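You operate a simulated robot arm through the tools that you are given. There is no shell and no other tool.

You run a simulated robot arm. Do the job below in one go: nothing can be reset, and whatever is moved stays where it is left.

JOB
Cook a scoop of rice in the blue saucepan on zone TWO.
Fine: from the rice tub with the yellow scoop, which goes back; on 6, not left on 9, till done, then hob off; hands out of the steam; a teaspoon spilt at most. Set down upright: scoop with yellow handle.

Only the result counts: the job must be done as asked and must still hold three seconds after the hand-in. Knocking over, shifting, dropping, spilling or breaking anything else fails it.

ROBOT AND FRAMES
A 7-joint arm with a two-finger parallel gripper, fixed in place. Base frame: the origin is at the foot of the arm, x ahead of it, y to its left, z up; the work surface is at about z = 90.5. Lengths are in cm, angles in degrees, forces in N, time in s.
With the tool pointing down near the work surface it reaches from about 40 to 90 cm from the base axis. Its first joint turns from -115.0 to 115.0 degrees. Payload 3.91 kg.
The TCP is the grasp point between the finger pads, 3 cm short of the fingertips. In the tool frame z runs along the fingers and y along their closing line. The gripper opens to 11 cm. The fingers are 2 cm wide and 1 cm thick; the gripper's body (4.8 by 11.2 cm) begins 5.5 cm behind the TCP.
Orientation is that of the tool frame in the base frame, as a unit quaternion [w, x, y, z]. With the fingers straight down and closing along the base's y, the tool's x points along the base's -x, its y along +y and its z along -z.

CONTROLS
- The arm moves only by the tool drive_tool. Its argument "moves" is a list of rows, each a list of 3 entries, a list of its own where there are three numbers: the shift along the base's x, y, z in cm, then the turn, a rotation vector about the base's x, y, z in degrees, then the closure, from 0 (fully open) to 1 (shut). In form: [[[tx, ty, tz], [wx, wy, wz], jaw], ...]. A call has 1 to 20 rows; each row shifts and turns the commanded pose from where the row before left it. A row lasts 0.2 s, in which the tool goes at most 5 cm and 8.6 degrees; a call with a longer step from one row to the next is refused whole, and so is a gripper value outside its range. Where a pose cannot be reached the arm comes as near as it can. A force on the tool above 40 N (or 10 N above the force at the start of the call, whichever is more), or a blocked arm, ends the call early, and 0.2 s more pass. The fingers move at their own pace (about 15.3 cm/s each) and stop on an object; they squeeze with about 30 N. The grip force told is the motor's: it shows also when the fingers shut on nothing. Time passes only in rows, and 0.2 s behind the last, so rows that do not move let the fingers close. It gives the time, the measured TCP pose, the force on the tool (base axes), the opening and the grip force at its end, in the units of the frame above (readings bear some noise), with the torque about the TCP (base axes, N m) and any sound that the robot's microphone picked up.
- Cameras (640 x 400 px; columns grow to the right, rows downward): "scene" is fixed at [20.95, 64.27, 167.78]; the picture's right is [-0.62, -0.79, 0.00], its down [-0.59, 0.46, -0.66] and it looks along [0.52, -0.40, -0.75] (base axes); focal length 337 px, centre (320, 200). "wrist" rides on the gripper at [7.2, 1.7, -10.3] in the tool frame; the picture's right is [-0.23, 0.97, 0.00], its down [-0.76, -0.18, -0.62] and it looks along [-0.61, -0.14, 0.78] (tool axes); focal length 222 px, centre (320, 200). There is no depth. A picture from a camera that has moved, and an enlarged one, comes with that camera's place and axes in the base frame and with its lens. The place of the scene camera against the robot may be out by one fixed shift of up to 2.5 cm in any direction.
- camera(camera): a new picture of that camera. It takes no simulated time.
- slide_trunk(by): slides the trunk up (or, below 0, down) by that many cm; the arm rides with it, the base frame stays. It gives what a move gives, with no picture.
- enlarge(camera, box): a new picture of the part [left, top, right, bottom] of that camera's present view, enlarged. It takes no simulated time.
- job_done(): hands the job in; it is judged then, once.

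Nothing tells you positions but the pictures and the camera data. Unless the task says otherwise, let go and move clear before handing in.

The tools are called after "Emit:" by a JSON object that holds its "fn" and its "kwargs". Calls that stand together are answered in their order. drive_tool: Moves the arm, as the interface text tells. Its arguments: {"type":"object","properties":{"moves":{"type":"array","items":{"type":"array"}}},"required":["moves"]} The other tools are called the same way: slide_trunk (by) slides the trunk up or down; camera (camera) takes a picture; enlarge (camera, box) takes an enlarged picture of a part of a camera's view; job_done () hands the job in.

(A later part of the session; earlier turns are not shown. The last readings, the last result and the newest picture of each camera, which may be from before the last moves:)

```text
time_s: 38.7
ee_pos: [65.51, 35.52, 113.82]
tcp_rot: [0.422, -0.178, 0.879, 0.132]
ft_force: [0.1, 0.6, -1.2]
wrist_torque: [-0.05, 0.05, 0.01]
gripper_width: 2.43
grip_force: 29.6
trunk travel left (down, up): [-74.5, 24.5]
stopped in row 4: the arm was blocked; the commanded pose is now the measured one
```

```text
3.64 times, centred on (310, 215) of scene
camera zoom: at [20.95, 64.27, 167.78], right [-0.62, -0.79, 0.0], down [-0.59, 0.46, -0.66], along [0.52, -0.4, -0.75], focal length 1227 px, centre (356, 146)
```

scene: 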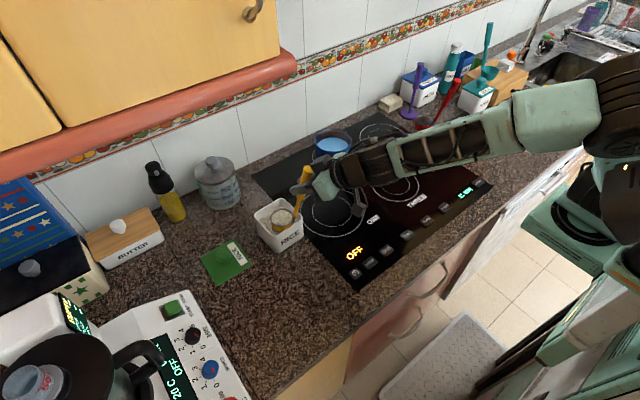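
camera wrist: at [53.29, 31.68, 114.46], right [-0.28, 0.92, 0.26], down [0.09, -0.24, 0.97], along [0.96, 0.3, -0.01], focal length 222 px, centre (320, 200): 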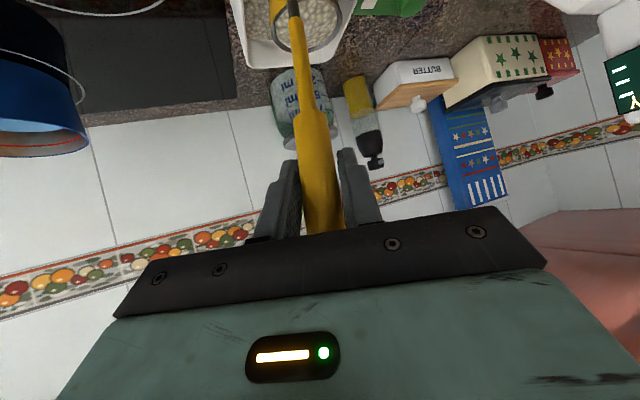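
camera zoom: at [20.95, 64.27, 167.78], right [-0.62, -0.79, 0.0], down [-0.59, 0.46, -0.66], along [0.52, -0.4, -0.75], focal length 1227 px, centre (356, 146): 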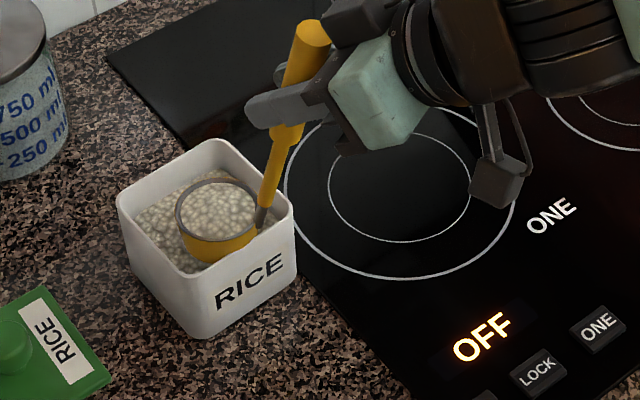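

The tub was dragged (still upright) to around (66, 40); the scoop is full and the cup is just inside the tub rim. I'll first lift straight up, out of the tub, in small steps.

Emit:
{"fn": "drive_tool", "kwargs": {"moves": [[[0, 0, 0.7], [0, 0, 0], 1.0], [[0, 0, 0.7], [0, 0, 0], 1.0], [[0, 0, 0.7], [0, 0, 0], 1.0], [[0, 0, 0], [0, 0, 0], 1.0]]}}

Emit:
{"fn": "enlarge", "kwargs": {"camera": "scene", "box": [240, 160, 380, 270]}}

```text
time_s: 39.7
ee_pos: [65.41, 35.45, 115.35]
tcp_rot: [0.419, -0.182, 0.88, 0.128]
ft_force: [-0.6, -0.3, -1.6]
wrist_torque: [-0.02, 0.04, 0.03]
gripper_width: 2.44
grip_force: 29.8
trunk travel left (down, up): [-74.5, 24.5]
```

```text
3.64 times, centred on (310, 215) of scene
camera zoom: at [20.95, 64.27, 167.78], right [-0.62, -0.79, 0.0], down [-0.59, 0.46, -0.66], along [0.52, -0.4, -0.75], focal length 1227 px, centre (356, 146)
```

zoom: 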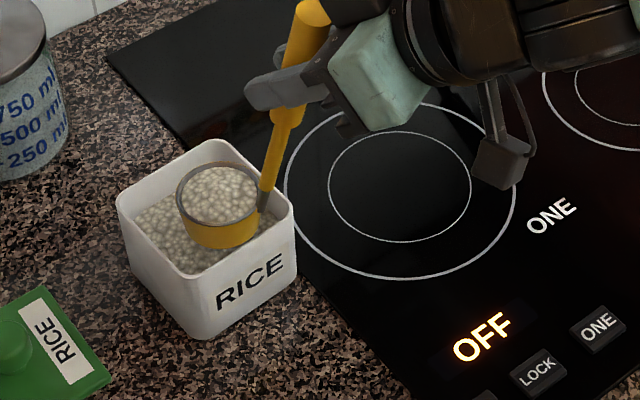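

The lift is straight and the scoop is full, level with its rim. I'll raise it further above the tub and correct the small roll/pitch error while still over the tub.

Emit:
{"fn": "drive_tool", "kwargs": {"moves": [[[0, 0, 1.2], [0, 0, 0], 1.0], [[0, 0, 1.2], [0, 0, 0], 1.0], [[0, 0, 1.2], [0, 0, 0], 1.0], [[0, 0, 1.2], [-1.2, -0.1, 0], 1.0], [[0, 0, 1.2], [-1.2, -0.1, 0], 1.0], [[0, 0, 1.2], [-1.2, -0.1, 0], 1.0], [[0, 0, 1.2], [-1.0, 0, 0], 1.0], [[0, 0, 0], [0, 0, 0], 1.0]]}}

Emit:
{"fn": "camera", "kwargs": {"camera": "scene"}}

Emit:
{"fn": "enlarge", "kwargs": {"camera": "scene", "box": [240, 150, 380, 270]}}

```text
time_s: 41.5
ee_pos: [65.49, 35.47, 123.69]
tcp_rot: [0.414, -0.198, 0.884, 0.091]
ft_force: [0.9, -0.4, -1.5]
wrist_torque: [-0.04, 0.05, -0.01]
gripper_width: 2.46
grip_force: 30.0
trunk travel left (down, up): [-74.5, 24.5]
```

```text
taken
```

scene: 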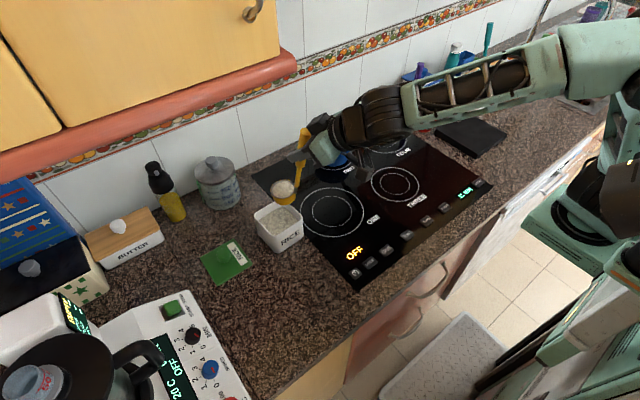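

```text
3.33 times, centred on (310, 210) of scene
camera zoom: at [20.95, 64.27, 167.78], right [-0.62, -0.79, 0.0], down [-0.59, 0.46, -0.66], along [0.52, -0.4, -0.75], focal length 1124 px, centre (353, 167)
```

zoom: 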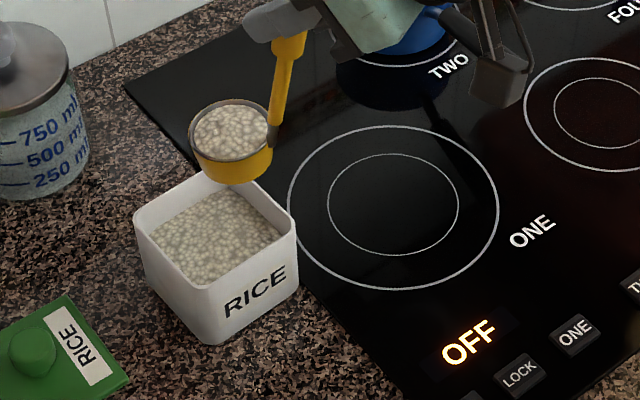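

The scoop is full and level at TCP (65.5, 35.5, 123.7), nothing spilt; the tub stands upright where it was dragged (I'll put it back later). Now I'll carry the rice slowly toward the pan.

Emit:
{"fn": "drive_tool", "kwargs": {"moves": [[[0.5, -0.8, 0], [0, 0, -0.8], 1.0], [[1, -1.7, 0], [0, 0, -1.6], 1.0], [[1, -1.7, 0], [0, 0, -1.6], 1.0], [[1, -1.7, 0], [0, 0, -1.6], 1.0], [[1, -1.7, 0], [0, 0, -1.6], 1.0], [[1, -1.7, 0], [0, 0, -1.6], 1.0], [[1, -1.7, 0], [0, 0, -1.6], 1.0], [[1, -1.7, 0], [0, 0, -1.6], 1.0], [[0.5, -0.8, 0], [0, 0, -0.8], 1.0]]}}

Emit:
{"fn": "enlarge", "kwargs": {"camera": "scene", "box": [240, 100, 400, 240]}}

```text
time_s: 43.5
ee_pos: [73.52, 22.01, 123.78]
tcp_rot: [0.423, -0.098, 0.9, 0.045]
ft_force: [0.5, -0.4, -2.3]
wrist_torque: [-0.02, 0.05, -0.01]
gripper_width: 2.42
grip_force: 30.3
trunk travel left (down, up): [-74.5, 24.5]
```

```text
2.86 times, centred on (320, 170) of scene
camera zoom: at [20.95, 64.27, 167.78], right [-0.62, -0.79, 0.0], down [-0.59, 0.46, -0.66], along [0.52, -0.4, -0.75], focal length 964 px, centre (320, 286)
```

zoom: 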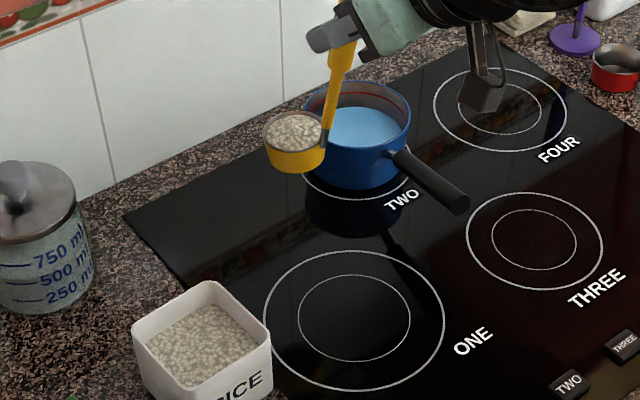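

Halfway there, still level and full. I'll use the wrist camera to pin down the pan centre before going over it.

Emit:
{"fn": "camera", "kwargs": {"camera": "wrist"}}

Emit:
{"fn": "enlarge", "kwargs": {"camera": "wrist", "box": [60, 0, 420, 200]}}

```text
taken
camera wrist: at [60.73, 20.92, 124.76], right [-0.07, 0.98, 0.17], down [0.05, -0.17, 0.98], along [1.0, 0.07, -0.03], focal length 222 px, centre (320, 200)
```

wrist: 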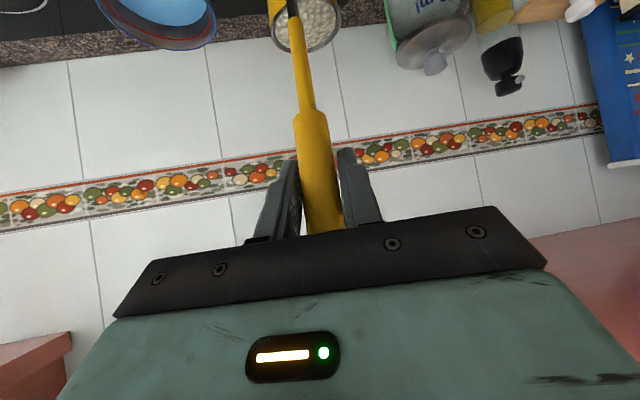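

```text
1.78 times, centred on (240, 100) of wrist
camera zoom: at [60.73, 20.92, 124.76], right [-0.07, 0.98, 0.17], down [0.05, -0.17, 0.98], along [1.0, 0.07, -0.03], focal length 395 px, centre (462, 378)
```

zoom: 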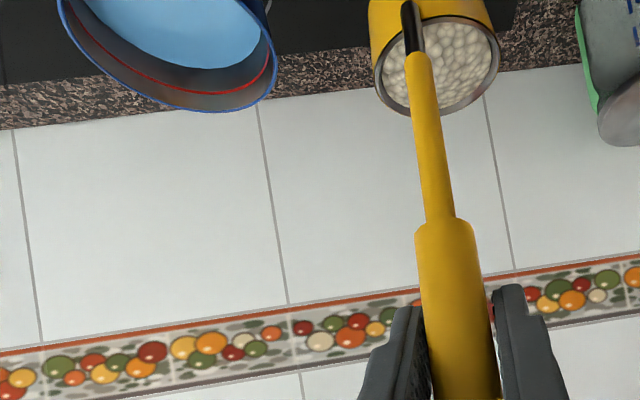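

Pan rim centre works out at about (88, 7.8). Since the dragged tub now stands at ~(71, 40), I'll use a 15° heading for the pour so the wrist stays clear of it; first I move the cup over the pan.

Emit:
{"fn": "drive_tool", "kwargs": {"moves": [[[0.5, -0.8, 0], [0, 0, 0.25], 1.0], [[0.98, -1.76, 0], [0, 0, 0.25], 1.0], [[0.98, -1.76, 0], [0, 0, 0.25], 1.0], [[0.98, -1.76, 0], [0, 0, 0.25], 1.0], [[0.98, -1.76, 0], [0, 0, 0.25], 1.0], [[0.98, -1.76, 0], [0, 0, 0.25], 1.0], [[0.98, -1.76, 0], [0, 0, 0.25], 1.0], [[0.98, -1.76, 0], [0, 0, 0.25], 1.0], [[0.98, -1.76, 0], [0, 0, 0.25], 1.0], [[0.98, -1.76, 0], [0, 0, 0.25], 1.0], [[0, 0, 0], [0, 0, 0], 1.0]]}}

Emit:
{"fn": "enlarge", "kwargs": {"camera": "scene", "box": [270, 90, 410, 200]}}

Emit:
{"fn": "camera", "kwargs": {"camera": "wrist"}}

```text
time_s: 45.9
ee_pos: [82.75, 5.41, 123.67]
tcp_rot: [0.422, -0.117, 0.898, 0.054]
ft_force: [0.1, -0.5, -1.6]
wrist_torque: [0.01, 0.07, 0.02]
gripper_width: 2.45
grip_force: 30.1
trunk travel left (down, up): [-74.5, 24.5]
```

```text
3.64 times, centred on (340, 145) of scene
camera zoom: at [20.95, 64.27, 167.78], right [-0.62, -0.79, 0.0], down [-0.59, 0.46, -0.66], along [0.52, -0.4, -0.75], focal length 1227 px, centre (247, 400)
```

zoom: 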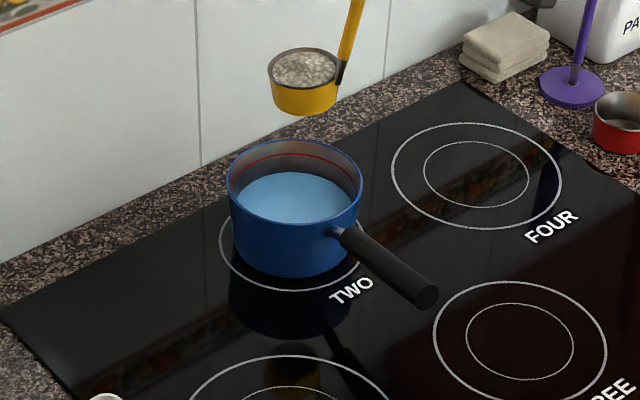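

```text
taken
camera wrist: at [70.22, 3.8, 124.74], right [-0.11, 0.98, 0.17], down [0.05, -0.17, 0.98], along [0.99, 0.12, -0.03], focal length 222 px, centre (320, 200)
```

wrist: 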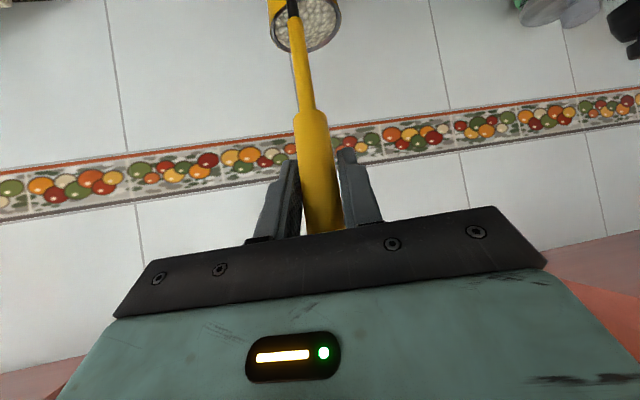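

The cup is right above the pan (within ~0.5 cm by the scene view). I'll start the pour: roll about the heading axis while the hand swings left and down so the cup stays over the pan.

Emit:
{"fn": "drive_tool", "kwargs": {"moves": [[[-0.453, 1.689, -0.117], [-7.41, -1.99, 0], 1.0], [[-0.444, 1.658, -0.35], [-7.41, -1.99, 0], 1.0], [[-0.429, 1.599, -0.575], [-7.41, -1.99, 0], 1.0], [[-0.405, 1.511, -0.791], [-7.41, -1.99, 0], 1.0], [[-0.373, 1.393, -0.992], [-7.41, -1.99, 0], 1.0], [[-0.336, 1.254, -1.175], [-7.41, -1.99, 0], 1.0], [[0, 0, 0], [0, 0, 0], 1.0]]}}

Emit:
{"fn": "enlarge", "kwargs": {"camera": "scene", "box": [270, 90, 410, 200]}}

```text
time_s: 47.5
ee_pos: [80.26, 14.53, 119.77]
tcp_rot: [0.434, -0.273, 0.804, -0.302]
ft_force: [-0.2, 0.1, -1.8]
wrist_torque: [0.13, 0.1, -0.03]
gripper_width: 2.43
grip_force: 29.9
trunk travel left (down, up): [-74.5, 24.5]
```

```text
3.64 times, centred on (340, 145) of scene
camera zoom: at [20.95, 64.27, 167.78], right [-0.62, -0.79, 0.0], down [-0.59, 0.46, -0.66], along [0.52, -0.4, -0.75], focal length 1227 px, centre (247, 400)
```

zoom: 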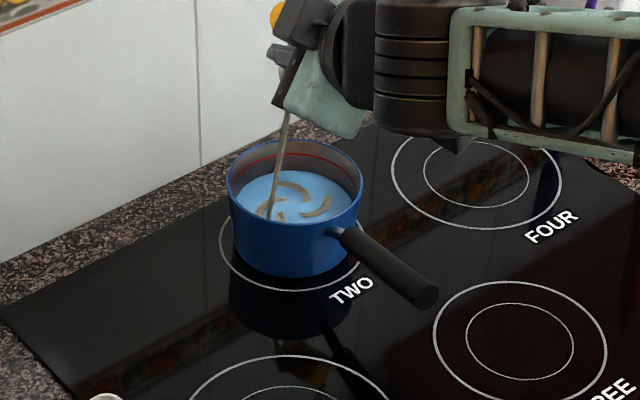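

Rice is streaming right into the pan. I'll continue rolling slowly.

Emit:
{"fn": "drive_tool", "kwargs": {"moves": [[[0, 0, 0], [0, 0, 0], 1.0], [[0, 0, 0], [0, 0, 0], 1.0], [[-0.293, 1.093, -1.339], [-7.41, -1.99, 0], 1.0], [[0, 0, 0], [0, 0, 0], 1.0], [[-0.244, 0.909, -1.478], [-7.41, -1.99, 0], 1.0], [[0, 0, 0], [0, 0, 0], 1.0], [[-0.191, 0.711, -1.589], [-7.41, -1.99, 0], 1.0], [[0, 0, 0], [0, 0, 0], 1.0]]}}

Emit:
{"fn": "enlarge", "kwargs": {"camera": "scene", "box": [270, 90, 410, 200]}}

```text
time_s: 49.3
ee_pos: [79.61, 17.23, 115.27]
tcp_rot: [0.415, -0.336, 0.706, -0.465]
ft_force: [0.2, -0.3, -1.9]
wrist_torque: [0.17, 0.13, 0.03]
gripper_width: 2.44
grip_force: 30.4
trunk travel left (down, up): [-74.5, 24.5]
```

```text
3.64 times, centred on (340, 145) of scene
camera zoom: at [20.95, 64.27, 167.78], right [-0.62, -0.79, 0.0], down [-0.59, 0.46, -0.66], along [0.52, -0.4, -0.75], focal length 1227 px, centre (247, 400)
```

zoom: 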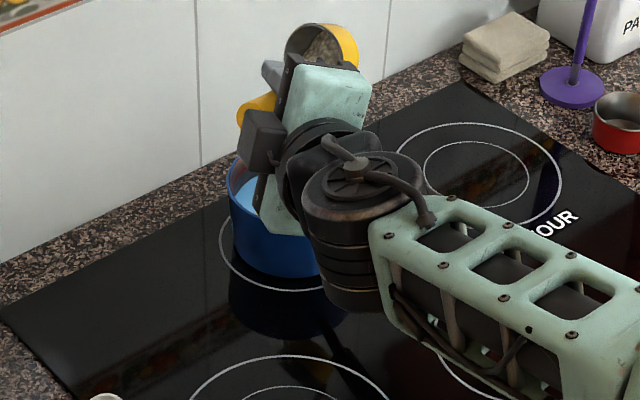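

Most of the rice is out; some remains in the cup. I'll check the whole scene for clearance, then finish the roll.

Emit:
{"fn": "camera", "kwargs": {"camera": "scene"}}

Emit:
{"fn": "camera", "kwargs": {"camera": "wrist"}}

```text
taken
```

scene: 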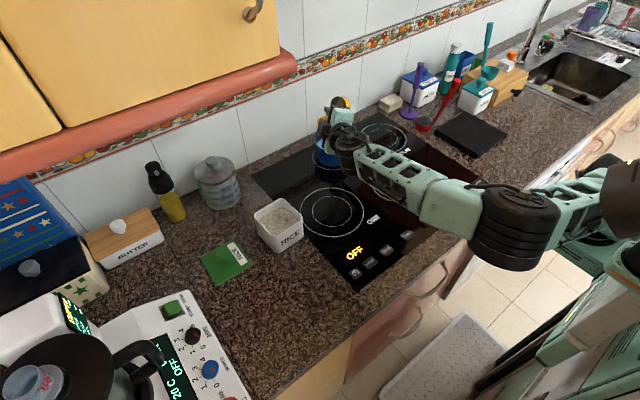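

```text
taken
camera wrist: at [67.01, 15.49, 114.01], right [0.01, 0.53, -0.85], down [-0.22, 0.83, 0.52], along [0.98, 0.18, 0.12], focal length 222 px, centre (320, 200)
```

wrist: 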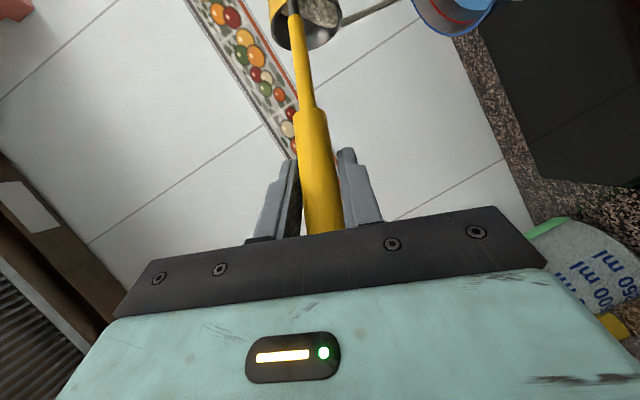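

The elbow swings lower but stays clear of the counter, and the stream falls at the pan's centre. I'll finish the roll to about -115° with pauses.

Emit:
{"fn": "drive_tool", "kwargs": {"moves": [[[-0.134, 0.498, -1.674], [-7.41, -1.99, 0], 1.0], [[0, 0, 0], [0, 0, 0], 1.0], [[-0.075, 0.28, -1.727], [-7.41, -1.99, 0], 1.0], [[0, 0, 0], [0, 0, 0], 1.0], [[-0.015, 0.054, -1.751], [-7.41, -1.99, 0], 1.0], [[0, 0, 0], [0, 0, 0], 1.0], [[0, 0, 0], [0, 0, 0], 1.0]]}}

Emit:
{"fn": "camera", "kwargs": {"camera": "scene"}}

Emit:
{"fn": "camera", "kwargs": {"camera": "wrist"}}

Emit:
{"fn": "enlarge", "kwargs": {"camera": "scene", "box": [270, 80, 410, 190]}}

```text
time_s: 50.9
ee_pos: [79.42, 18.07, 110.01]
tcp_rot: [-0.378, 0.386, -0.582, 0.608]
ft_force: [-0.2, 0.3, -1.6]
wrist_torque: [0.21, 0.1, 0.01]
gripper_width: 2.45
grip_force: 29.3
trunk travel left (down, up): [-74.5, 24.5]
```

```text
taken
```

scene: 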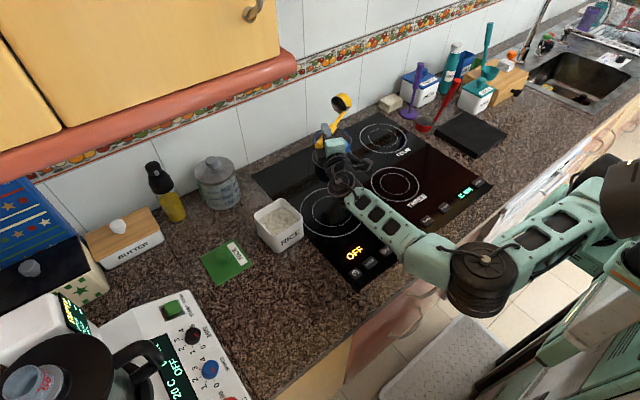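

```text
taken
camera wrist: at [66.89, 15.73, 108.31], right [0.11, 0.17, -0.98], down [-0.25, 0.96, 0.14], along [0.96, 0.23, 0.15], focal length 222 px, centre (320, 200)
```

wrist: 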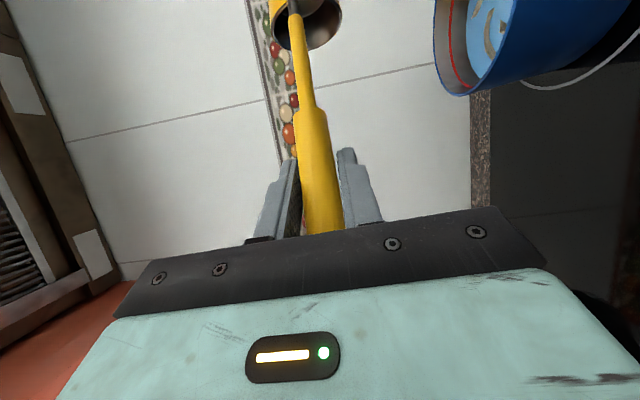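

```text
3.64 times, centred on (340, 135) of scene
camera zoom: at [20.95, 64.27, 167.78], right [-0.62, -0.79, 0.0], down [-0.59, 0.46, -0.66], along [0.52, -0.4, -0.75], focal length 1227 px, centre (247, 436)
```

zoom: 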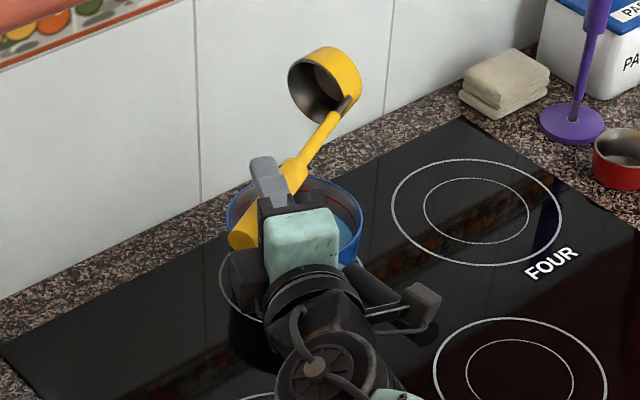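

The cup looks empty already at about -92°. Let me confirm with close-ups of the cup and pan.

Emit:
{"fn": "enlarge", "kwargs": {"camera": "wrist", "box": [250, 0, 370, 75]}}

Emit:
{"fn": "enlarge", "kwargs": {"camera": "scene", "box": [320, 85, 370, 125]}}

Emit:
{"fn": "enlarge", "kwargs": {"camera": "wrist", "box": [420, 0, 640, 130]}}

```text
5.33 times, centred on (310, 38) of wrist
camera zoom: at [66.89, 15.73, 108.31], right [0.11, 0.17, -0.98], down [-0.25, 0.96, 0.14], along [0.96, 0.23, 0.15], focal length 1185 px, centre (373, 1067)
```

zoom: 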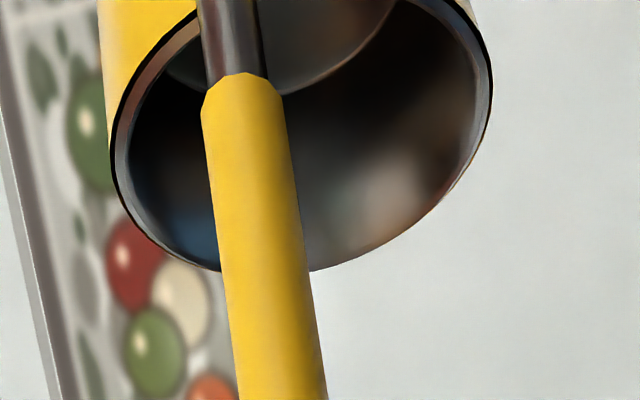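

```text
10.00 times, centred on (345, 105) of scene
camera zoom: at [20.95, 64.27, 167.78], right [-0.62, -0.79, 0.0], down [-0.59, 0.46, -0.66], along [0.52, -0.4, -0.75], focal length 3374 px, centre (70, 1150)
```

zoom: 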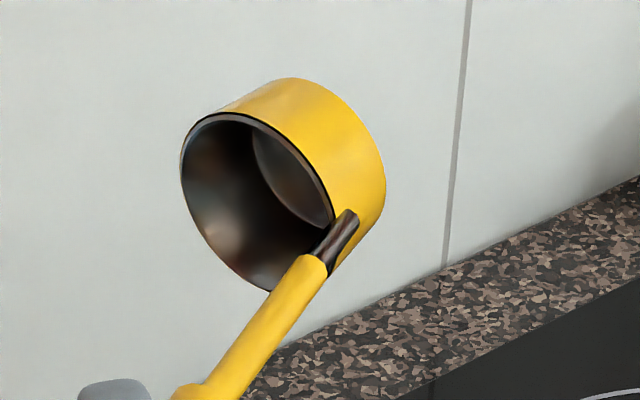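

```text
2.91 times, centred on (530, 65) of wrist
camera zoom: at [66.89, 15.73, 108.31], right [0.11, 0.17, -0.98], down [-0.25, 0.96, 0.14], along [0.96, 0.23, 0.15], focal length 646 px, centre (-291, 593)
```

zoom: 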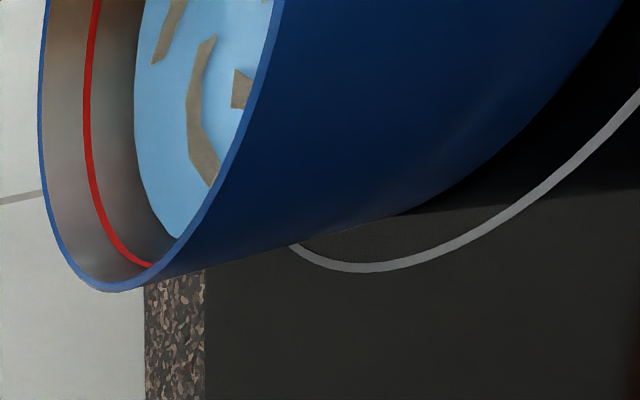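

The cup is empty and the rice is in the pan. I'll roll back along the same path.

Emit:
{"fn": "drive_tool", "kwargs": {"moves": [[[0.015, -0.054, 1.751], [7.41, 1.99, 0], 1.0], [[0.075, -0.28, 1.727], [7.41, 1.99, 0], 1.0], [[0.134, -0.498, 1.674], [7.41, 1.99, 0], 1.0], [[0.191, -0.711, 1.589], [7.41, 1.99, 0], 1.0], [[0.244, -0.909, 1.478], [7.41, 1.99, 0], 1.0], [[0.293, -1.093, 1.339], [7.41, 1.99, 0], 1.0], [[0.336, -1.254, 1.175], [7.41, 1.99, 0], 1.0], [[0.373, -1.393, 0.992], [7.41, 1.99, 0], 1.0], [[0.405, -1.511, 0.791], [7.41, 1.99, 0], 1.0], [[0.429, -1.599, 0.575], [7.41, 1.99, 0], 1.0], [[0.444, -1.658, 0.35], [7.41, 1.99, 0], 1.0], [[0.453, -1.689, 0.117], [7.41, 1.99, 0], 1.0], [[0, 0, 0], [0, 0, 0], 1.0]]}}

Emit:
{"fn": "camera", "kwargs": {"camera": "scene"}}

Emit:
{"fn": "enlarge", "kwargs": {"camera": "scene", "box": [270, 90, 410, 200]}}

```text
time_s: 53.7
ee_pos: [82.78, 5.37, 123.67]
tcp_rot: [0.422, -0.118, 0.897, 0.055]
ft_force: [0.0, 0.1, -1.0]
wrist_torque: [-0.03, 0.09, -0.01]
gripper_width: 2.43
grip_force: 29.7
trunk travel left (down, up): [-74.5, 24.5]
```

```text
taken
```

scene: 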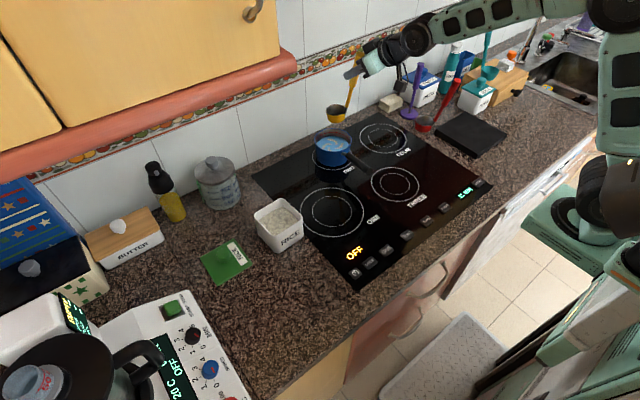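

```text
3.64 times, centred on (340, 145) of scene
camera zoom: at [20.95, 64.27, 167.78], right [-0.62, -0.79, 0.0], down [-0.59, 0.46, -0.66], along [0.52, -0.4, -0.75], focal length 1227 px, centre (247, 400)
```

zoom: 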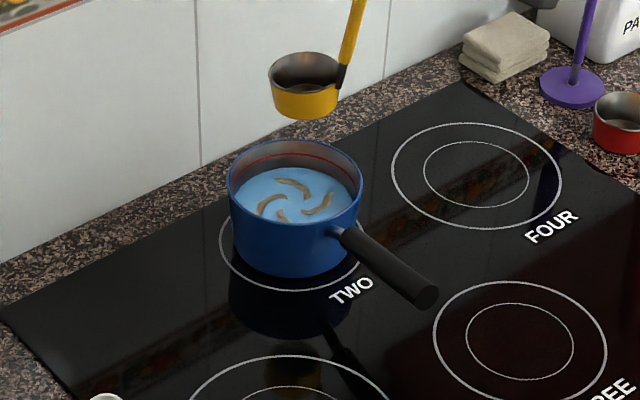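

Rice is in the water, no spills visible, and the empty scoop hangs level again. I'll retrace the carry path back to about (73.5, 22, 124).

Emit:
{"fn": "drive_tool", "kwargs": {"moves": [[[-1.16, 2.08, 0], [0, 0, -0.3], 1.0], [[-1.16, 2.08, 0], [0, 0, -0.3], 1.0], [[-1.16, 2.08, 0], [0, 0, -0.3], 1.0], [[-1.16, 2.08, 0], [0, 0, -0.3], 1.0], [[-1.16, 2.08, 0], [0, 0, -0.3], 1.0], [[-1.16, 2.08, 0], [0, 0, -0.3], 1.0], [[-1.16, 2.08, 0], [0, 0, -0.3], 1.0], [[-1.16, 2.08, 0], [0, 0, -0.4], 1.0], [[0, 0, 0], [0, 0, 0], 1.0]]}}

Emit:
{"fn": "drive_tool", "kwargs": {"moves": [[[-1.5, 0.2, 0.5], [0, 0, 0], 1.0], [[-1.5, 0.2, 0.5], [0, 0, 0], 1.0], [[-1.5, 0.2, 0.5], [0, 0, 0], 1.0], [[-1.5, 0.2, 0.5], [0, 0, 0], 1.0], [[0, 0, 0], [0, 0, 0], 1.0]]}}

```text
time_s: 55.7
ee_pos: [73.57, 22.05, 123.74]
tcp_rot: [0.422, -0.098, 0.9, 0.044]
ft_force: [0.6, -0.6, -1.4]
wrist_torque: [-0.07, 0.07, 0.0]
gripper_width: 2.42
grip_force: 29.9
trunk travel left (down, up): [-74.5, 24.5]
```

```text
time_s: 56.9
ee_pos: [67.5, 22.79, 125.77]
tcp_rot: [0.422, -0.098, 0.9, 0.045]
ft_force: [0.4, 0.0, -2.2]
wrist_torque: [-0.02, 0.03, 0.01]
gripper_width: 2.42
grip_force: 29.9
trunk travel left (down, up): [-74.5, 24.5]
```

All smooth. I'll lower the trunk 8 cm more so the arm has more wrist margin for the put-down; the cup will still be about 10 cm above the hob.

Emit:
{"fn": "slide_trunk", "kwargs": {"by": -8}}

Emit:
{"fn": "drive_tool", "kwargs": {"moves": [[[-1.1, 0.15, 0], [0, 0, -1.25], 1.0], [[-1.1, 0.15, 0], [0, 0, -1.25], 1.0], [[-1.1, 0.15, 0], [0, 0, -1.25], 1.0], [[-1.1, 0.15, 0], [0, 0, -1.25], 1.0], [[-1.1, 0.15, 0], [0, 0, -1.25], 1.0], [[0, 0, 0], [0, 0, 0], 1.0]]}}

Emit:
{"fn": "camera", "kwargs": {"camera": "scene"}}

```text
time_s: 58.0
ee_pos: [67.48, 22.77, 117.77]
tcp_rot: [0.422, -0.098, 0.9, 0.045]
ft_force: [-0.8, -0.3, -1.7]
wrist_torque: [-0.03, 0.06, -0.01]
gripper_width: 2.46
grip_force: 30.7
trunk travel left (down, up): [-66.5, 32.5]
```

```text
time_s: 59.4
ee_pos: [61.92, 23.55, 117.71]
tcp_rot: [0.424, -0.049, 0.904, 0.021]
ft_force: [0.4, -0.4, -1.9]
wrist_torque: [-0.02, 0.08, -0.01]
gripper_width: 2.44
grip_force: 29.6
trunk travel left (down, up): [-66.5, 32.5]
```

```text
taken
```

scene: 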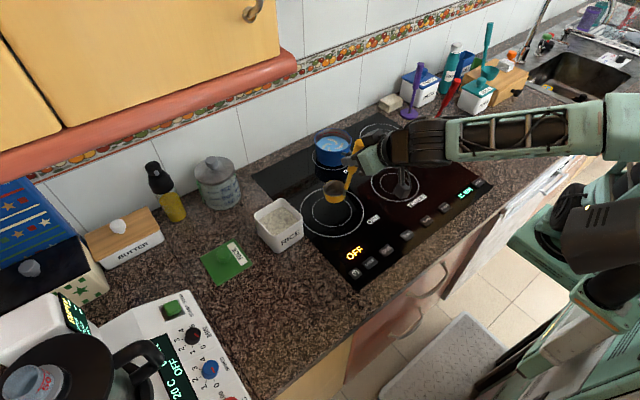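

Good so far. Next I align exactly above the scoop's original spot: TCP (56.65, 24.35), heading 0.

Emit:
{"fn": "drive_tool", "kwargs": {"moves": [[[-1.05, 0.16, 0], [0, 0, -1.2], 1.0], [[-1.05, 0.16, 0], [0, 0, -1.2], 1.0], [[-1.05, 0.16, 0], [0, 0, -1.2], 1.0], [[-1.05, 0.16, 0], [0, 0, -1.2], 1.0], [[-1.07, 0.16, 0], [0, 0, -1.1], 1.0], [[0, 0, 0], [0, 0, 0], 1.0]]}}

Emit:
{"fn": "enlarge", "kwargs": {"camera": "scene", "box": [320, 160, 440, 250]}}

```text
time_s: 60.8
ee_pos: [56.84, 24.33, 117.64]
tcp_rot: [0.424, -0.002, 0.906, 0.0]
ft_force: [0.5, 0.0, -1.9]
wrist_torque: [-0.02, 0.07, -0.05]
gripper_width: 2.44
grip_force: 30.4
trunk travel left (down, up): [-66.5, 32.5]
```

```text
4.44 times, centred on (380, 205) of scene
camera zoom: at [20.95, 64.27, 167.78], right [-0.62, -0.79, 0.0], down [-0.59, 0.46, -0.66], along [0.52, -0.4, -0.75], focal length 1499 px, centre (53, 178)
```

zoom: 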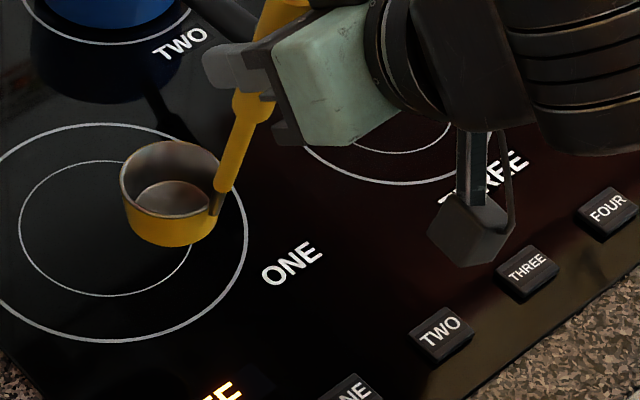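

Aligned. I'll lower 10 cm to just above the glass, then feel for contact.

Emit:
{"fn": "drive_tool", "kwargs": {"moves": [[[-0.15, 0, -1.5], [0, 0.4, 0], 1.0], [[0, 0, -2], [0, 0, 0], 1.0], [[0, 0, -2], [0, 0, 0], 1.0], [[0, 0, -2], [0, 0, 0], 1.0], [[0, 0, -1.5], [0, 0, 0], 1.0], [[0, 0, -0.8], [0, 0, 0], 1.0], [[0, 0, 0], [0, 0, 0], 1.0]]}}

Emit:
{"fn": "enlarge", "kwargs": {"camera": "scene", "box": [320, 160, 440, 250]}}

```text
time_s: 62.4
ee_pos: [57.15, 23.73, 108.48]
tcp_rot: [0.419, 0.008, 0.908, 0.005]
ft_force: [-0.2, -0.7, -2.1]
wrist_torque: [-0.02, 0.07, 0.01]
gripper_width: 2.44
grip_force: 30.0
trunk travel left (down, up): [-66.5, 32.5]
```

```text
4.44 times, centred on (380, 205) of scene
camera zoom: at [20.95, 64.27, 167.78], right [-0.62, -0.79, 0.0], down [-0.59, 0.46, -0.66], along [0.52, -0.4, -0.75], focal length 1499 px, centre (53, 178)
```

zoom: 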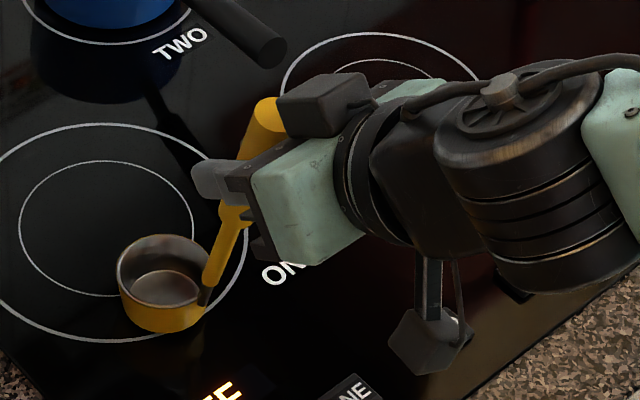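

Near the glass the arm again drifts half a centimetre (limit). I'll go back up, where it tracked exactly, and lower with the trunk instead.

Emit:
{"fn": "drive_tool", "kwargs": {"moves": [[[0, 0, 1.8], [0, 0, 0], 1.0], [[0, 0, 2], [0, 0, 0], 1.0], [[0, 0, 2], [0, 0, 0], 1.0], [[0, 0, 2], [0, 0, 0], 1.0], [[0, 0, 2], [0, 0, 0], 1.0], [[0, 0, 0], [0, 0, 0], 1.0]]}}

Emit:
{"fn": "slide_trunk", "kwargs": {"by": -9.5}}

Emit:
{"fn": "enlarge", "kwargs": {"camera": "scene", "box": [320, 160, 440, 250]}}

Emit:
{"fn": "camera", "kwargs": {"camera": "scene"}}

```text
time_s: 63.8
ee_pos: [56.51, 24.4, 117.72]
tcp_rot: [0.421, -0.002, 0.907, 0.0]
ft_force: [0.6, -0.3, -0.6]
wrist_torque: [0.0, 0.04, -0.03]
gripper_width: 2.45
grip_force: 29.8
trunk travel left (down, up): [-66.5, 32.5]
```

```text
time_s: 65.1
ee_pos: [56.57, 24.49, 108.28]
tcp_rot: [0.421, -0.001, 0.907, -0.001]
ft_force: [0.2, -0.1, -0.2]
wrist_torque: [0.03, -0.16, 0.0]
gripper_width: 2.44
grip_force: 30.2
trunk travel left (down, up): [-57.0, 42.0]
```

```text
4.44 times, centred on (380, 205) of scene
camera zoom: at [20.95, 64.27, 167.78], right [-0.62, -0.79, 0.0], down [-0.59, 0.46, -0.66], along [0.52, -0.4, -0.75], focal length 1499 px, centre (53, 178)
```

zoom: 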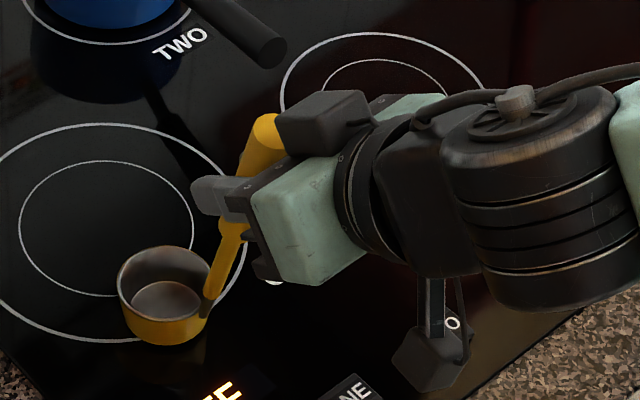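

```text
taken
```

scene: 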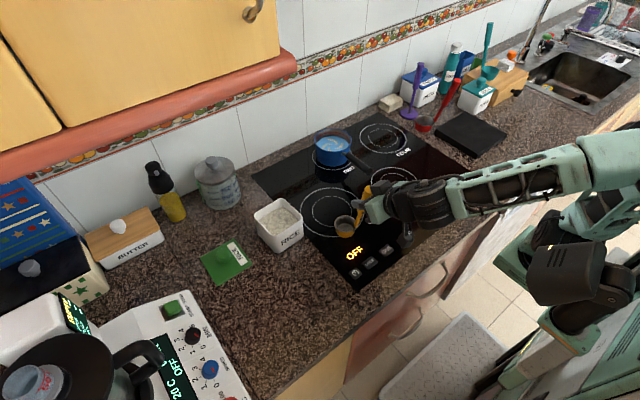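

The force reading suggests the cup has touched the glass about 1 cm earlier than expected, so the scoop may have slipped slightly in the grip. I'll look closely.

Emit:
{"fn": "enlarge", "kwargs": {"camera": "scene", "box": [325, 190, 385, 240]}}

Emit:
{"fn": "camera", "kwargs": {"camera": "wrist"}}

Emit:
{"fn": "enlarge", "kwargs": {"camera": "wrist", "box": [230, 0, 390, 100]}}

```text
8.00 times, centred on (355, 215) of scene
camera zoom: at [20.95, 64.27, 167.78], right [-0.62, -0.79, 0.0], down [-0.59, 0.46, -0.66], along [0.52, -0.4, -0.75], focal length 2699 px, centre (40, 80)
```

zoom: 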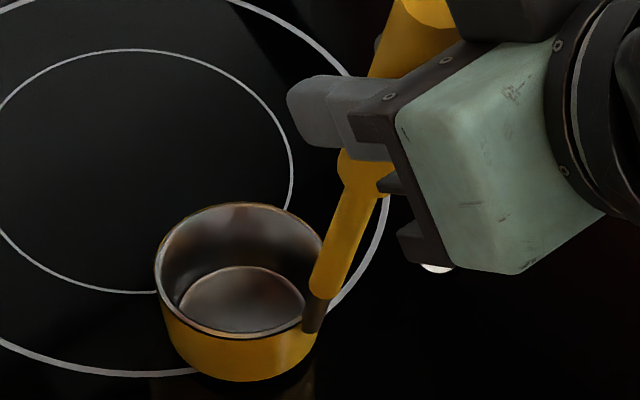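

```text
taken
camera wrist: at [43.92, 26.02, 109.35], right [0.14, 0.97, 0.17], down [0.02, -0.18, 0.98], along [0.99, -0.14, -0.04], focal length 222 px, centre (320, 200)
```

wrist: 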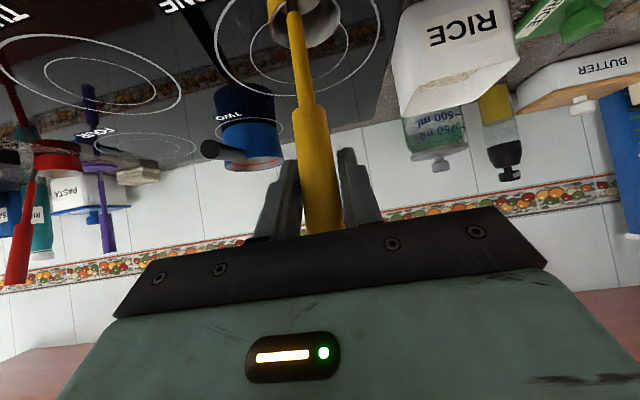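

```text
4.00 times, centred on (310, 50) of wrist
camera zoom: at [43.92, 26.02, 109.35], right [0.14, 0.97, 0.17], down [0.02, -0.18, 0.98], along [0.99, -0.14, -0.04], focal length 888 px, centre (360, 800)
```

zoom: 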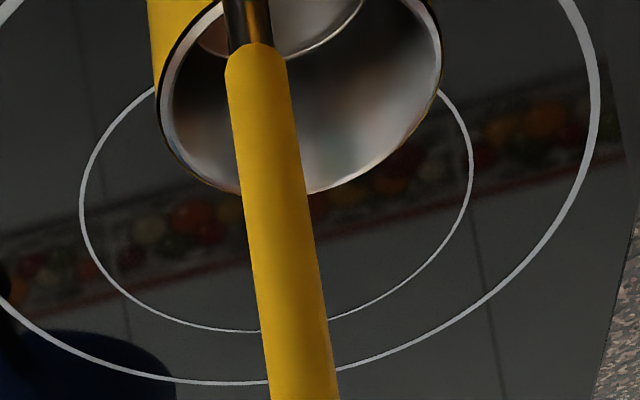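

The handle now leans ~9° instead of 14°, i.e. the scoop rotated ~4.7° nose-down and slid a little in the grip when the tub was dragged. I'll raise 5 cm, pitch the hand up by 4.7° to level the cup, then lower by trunk.

Emit:
{"fn": "drive_tool", "kwargs": {"moves": [[[0, 0, 1.5], [0, 0, 0], 1.0], [[0, 0, 1.5], [0, 0, 0], 1.0], [[0, 0, 1.5], [0, -2.3, 0], 1.0], [[0, 0, 1], [0, -2.4, 0], 1.0], [[0, 0, 0], [0, 0, 0], 1.0]]}}

Emit:
{"fn": "enlarge", "kwargs": {"camera": "scene", "box": [325, 180, 385, 230]}}

Emit:
{"fn": "camera", "kwargs": {"camera": "wrist"}}

```text
time_s: 66.3
ee_pos: [56.56, 24.33, 113.79]
tcp_rot: [0.458, -0.002, 0.889, -0.001]
ft_force: [0.1, -0.7, -1.0]
wrist_torque: [-0.05, 0.06, -0.01]
gripper_width: 2.45
grip_force: 29.6
trunk travel left (down, up): [-57.0, 42.0]
```

```text
8.00 times, centred on (355, 205) of scene
camera zoom: at [20.95, 64.27, 167.78], right [-0.62, -0.79, 0.0], down [-0.59, 0.46, -0.66], along [0.52, -0.4, -0.75], focal length 2699 px, centre (40, 160)
```

zoom: 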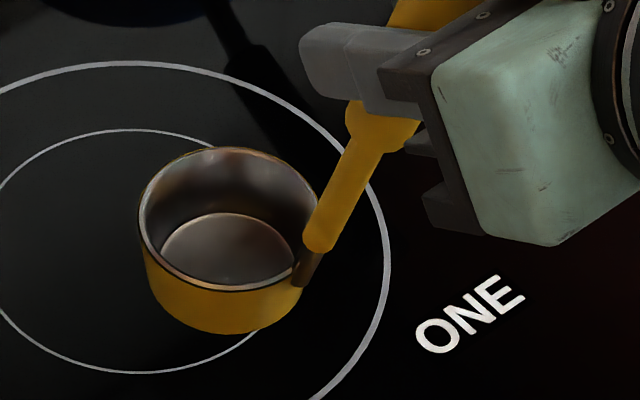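

```text
taken
camera wrist: at [43.85, 26.01, 113.81], right [0.13, 0.97, 0.18], down [-0.07, -0.18, 0.98], along [0.99, -0.14, 0.04], focal length 222 px, centre (320, 200)
```

wrist: 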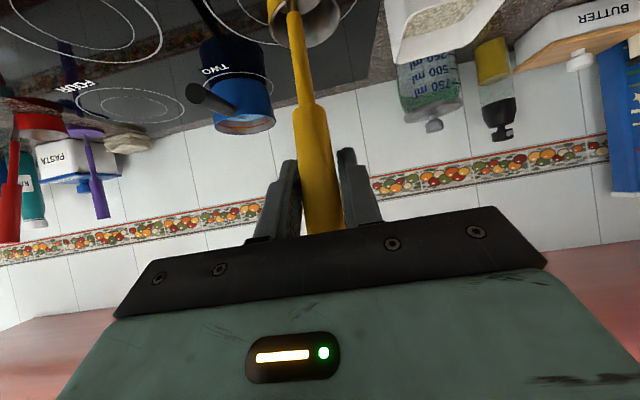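

The cup looks about level now. I'll lower by trunk 5.6 cm and read the force.

Emit:
{"fn": "slide_trunk", "kwargs": {"by": -5.6}}

Emit:
{"fn": "enlarge", "kwargs": {"camera": "scene", "box": [325, 190, 385, 240]}}

```text
time_s: 67.3
ee_pos: [56.53, 24.25, 108.08]
tcp_rot: [0.458, -0.003, 0.889, 0.0]
ft_force: [0.1, -0.6, -1.1]
wrist_torque: [-0.03, 0.1, 0.03]
gripper_width: 2.42
grip_force: 30.6
trunk travel left (down, up): [-51.4, 47.6]
```

```text
8.00 times, centred on (355, 215) of scene
camera zoom: at [20.95, 64.27, 167.78], right [-0.62, -0.79, 0.0], down [-0.59, 0.46, -0.66], along [0.52, -0.4, -0.75], focal length 2699 px, centre (40, 80)
```

zoom: 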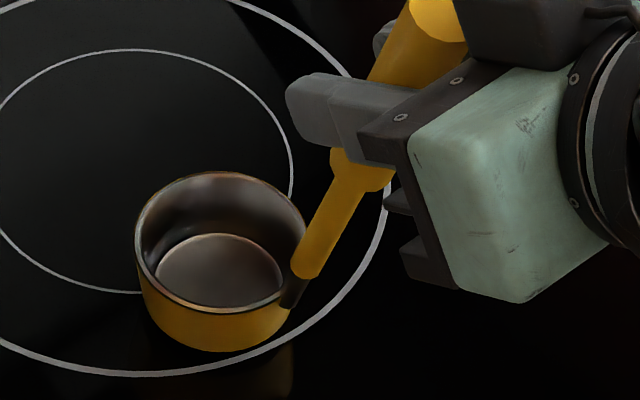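

The cup sits ~0.5 cm above the glass and ~0.5 cm off its old spot. I'll nudge it and lower gently to contact.

Emit:
{"fn": "drive_tool", "kwargs": {"moves": [[[-0.3, -0.35, -0.1], [0, 0, 0], 1.0], [[0, 0, -0.15], [0, 0, 0], 1.0], [[0, 0, -0.15], [0, 0, 0], 1.0], [[0, 0, 0], [0, 0, 0], 1.0]]}}

Emit:
{"fn": "drive_tool", "kwargs": {"moves": [[[0, 0, -0.1], [0, 0, 0], 1.0], [[0, 0, 0], [0, 0, 0], 1.0]]}}

Emit:
{"fn": "enlarge", "kwargs": {"camera": "scene", "box": [325, 190, 385, 240]}}

```text
time_s: 68.3
ee_pos: [56.24, 23.99, 107.74]
tcp_rot: [0.459, -0.002, 0.889, 0.0]
ft_force: [1.1, -0.2, -0.8]
wrist_torque: [0.0, 0.08, -0.01]
gripper_width: 2.42
grip_force: 30.0
trunk travel left (down, up): [-51.4, 47.6]
```

```text
time_s: 68.9
ee_pos: [56.27, 24.03, 107.75]
tcp_rot: [0.458, -0.002, 0.889, -0.001]
ft_force: [0.4, -0.8, 2.3]
wrist_torque: [0.08, -0.04, -0.01]
gripper_width: 2.44
grip_force: 29.8
trunk travel left (down, up): [-51.4, 47.6]
```

```text
8.00 times, centred on (355, 215) of scene
camera zoom: at [20.95, 64.27, 167.78], right [-0.62, -0.79, 0.0], down [-0.59, 0.46, -0.66], along [0.52, -0.4, -0.75], focal length 2699 px, centre (40, 80)
```

zoom: 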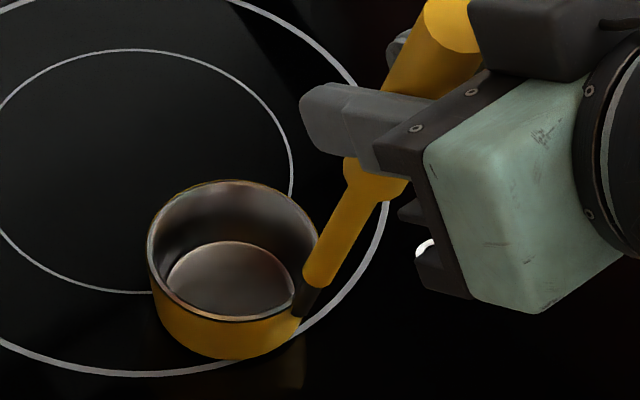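

It's touching the glass lightly (≈3.5 N). I'll release gently in stages.

Emit:
{"fn": "drive_tool", "kwargs": {"moves": [[[0, 0, 0.05], [0, 0, 0], 0.77], [[0, 0, 0], [0, 0, 0], 0.74], [[0, 0, 0], [0, 0, 0], 0.7], [[0, 0, 0], [0, 0, 0], 0.65], [[0, 0, 0], [0, 0, 0], 0.65]]}}

Emit:
{"fn": "enlarge", "kwargs": {"camera": "scene", "box": [325, 180, 385, 240]}}

Emit:
{"fn": "camera", "kwargs": {"camera": "wrist"}}

```text
time_s: 70.1
ee_pos: [56.31, 24.03, 107.75]
tcp_rot: [0.459, -0.002, 0.889, 0.0]
ft_force: [-0.8, 0.8, 0.4]
wrist_torque: [0.02, -0.01, 0.0]
gripper_width: 3.86
grip_force: 0.1
trunk travel left (down, up): [-51.4, 47.6]
```

```text
6.67 times, centred on (355, 210) of scene
camera zoom: at [20.95, 64.27, 167.78], right [-0.62, -0.79, 0.0], down [-0.59, 0.46, -0.66], along [0.52, -0.4, -0.75], focal length 2249 px, centre (87, 133)
```

zoom: 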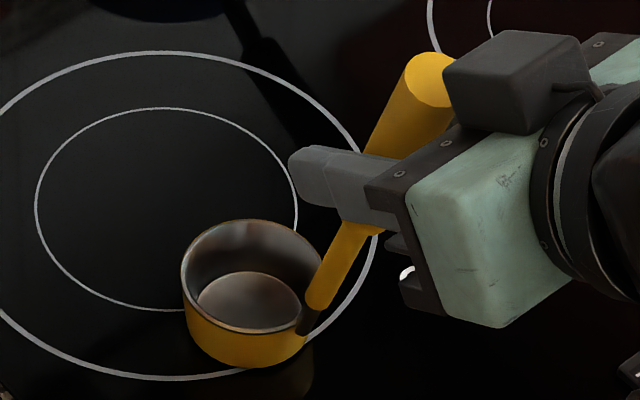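

```text
taken
camera wrist: at [43.58, 25.67, 107.75], right [0.13, 0.97, 0.18], down [-0.07, -0.18, 0.98], along [0.99, -0.14, 0.04], focal length 222 px, centre (320, 200)
```

wrist: 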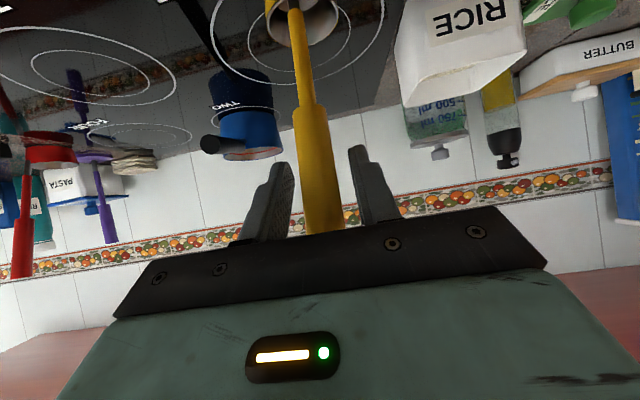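

The scoop stands exactly where it was originally (same pixels as the first picture). I'll open and back off along the fingers in small steps.

Emit:
{"fn": "drive_tool", "kwargs": {"moves": [[[0, 0, 0], [0, 0, 0], 0.3], [[0, 0, 0], [0, 0, 0], 0.3], [[-0.82, 0, 0.58], [0, 0, 0], 0.3], [[-0.82, 0, 0.58], [0, 0, 0], 0.3], [[-0.82, 0, 0.58], [0, 0, 0], 0.3], [[-0.82, 0, 0.58], [0, 0, 0], 0.3], [[0, 0, 0], [0, 0, 0], 0.3]]}}

Emit:
{"fn": "camera", "kwargs": {"camera": "wrist"}}

```text
time_s: 71.7
ee_pos: [53.08, 24.07, 110.21]
tcp_rot: [0.458, -0.003, 0.889, 0.0]
ft_force: [0.2, 0.1, -0.2]
wrist_torque: [-0.02, -0.01, 0.02]
gripper_width: 7.69
grip_force: 0.0
trunk travel left (down, up): [-51.4, 47.6]
```

```text
taken
camera wrist: at [40.3, 25.67, 110.11], right [0.13, 0.97, 0.18], down [-0.07, -0.18, 0.98], along [0.99, -0.14, 0.04], focal length 222 px, centre (320, 200)
```

wrist: 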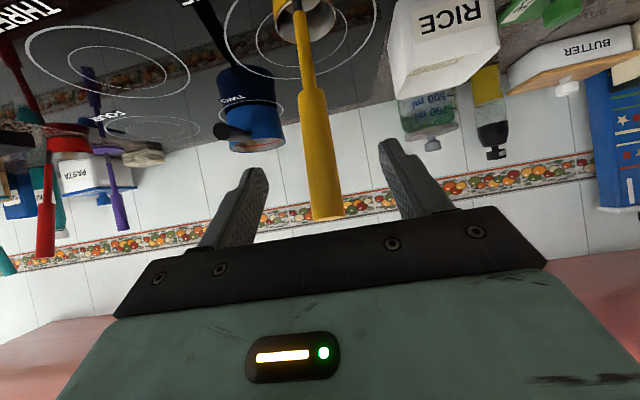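

Fingers are clear of the handle. I'll back off further and rise, then look at where the tub stands now versus its original place.

Emit:
{"fn": "drive_tool", "kwargs": {"moves": [[[-0.82, 0, 0.58], [0, 0, 0], 0.3], [[-0.82, 0, 0.58], [0, 0, 0], 0.3], [[-0.82, 0, 0.58], [0, 0, 0], 0.3], [[-0.5, 0, 1.5], [0, 0, 0], 0.3], [[0, 0, 3], [0, 0, 0], 0.3], [[0, 0, 3], [0, 0, 0], 0.3], [[0, 0, 0], [0, 0, 0], 0.3]]}}

Emit:
{"fn": "camera", "kwargs": {"camera": "scene"}}

Emit:
{"fn": "enlarge", "kwargs": {"camera": "scene", "box": [240, 180, 320, 265]}}

Emit:
{"fn": "enlarge", "kwargs": {"camera": "scene", "box": [180, 180, 420, 330]}}

```text
time_s: 73.3
ee_pos: [49.96, 23.99, 119.26]
tcp_rot: [0.458, -0.002, 0.889, -0.001]
ft_force: [-0.6, -0.4, 0.4]
wrist_torque: [0.04, -0.02, -0.01]
gripper_width: 7.67
grip_force: 0.1
trunk travel left (down, up): [-51.4, 47.6]
```

```text
taken
```

scene: 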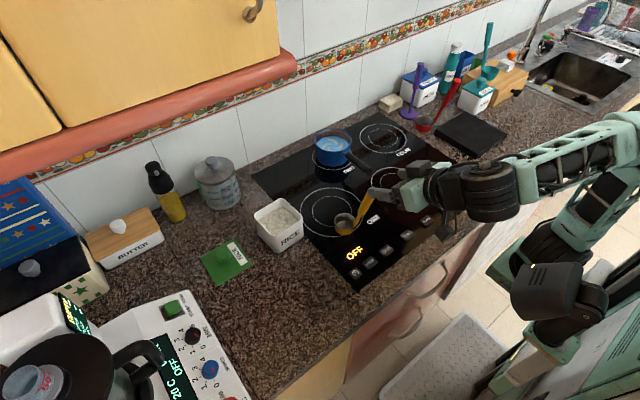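

```text
4.71 times, centred on (280, 222) of scene
camera zoom: at [20.95, 64.27, 167.78], right [-0.62, -0.79, 0.0], down [-0.59, 0.46, -0.66], along [0.52, -0.4, -0.75], focal length 1588 px, centre (508, 94)
```

zoom: 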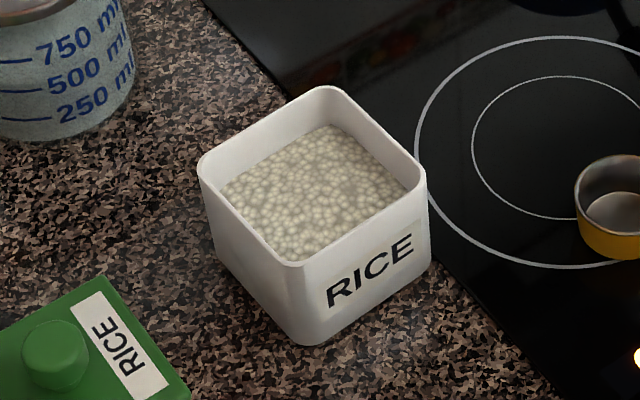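

```text
2.67 times, centred on (300, 255) of scene
camera zoom: at [20.95, 64.27, 167.78], right [-0.62, -0.79, 0.0], down [-0.59, 0.46, -0.66], along [0.52, -0.4, -0.75], focal length 900 px, centre (373, 53)
```

zoom: 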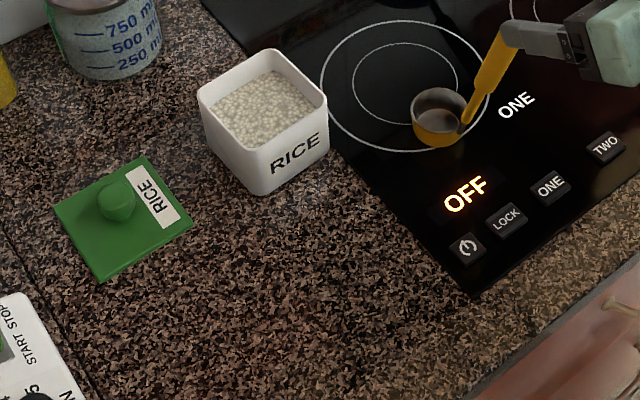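

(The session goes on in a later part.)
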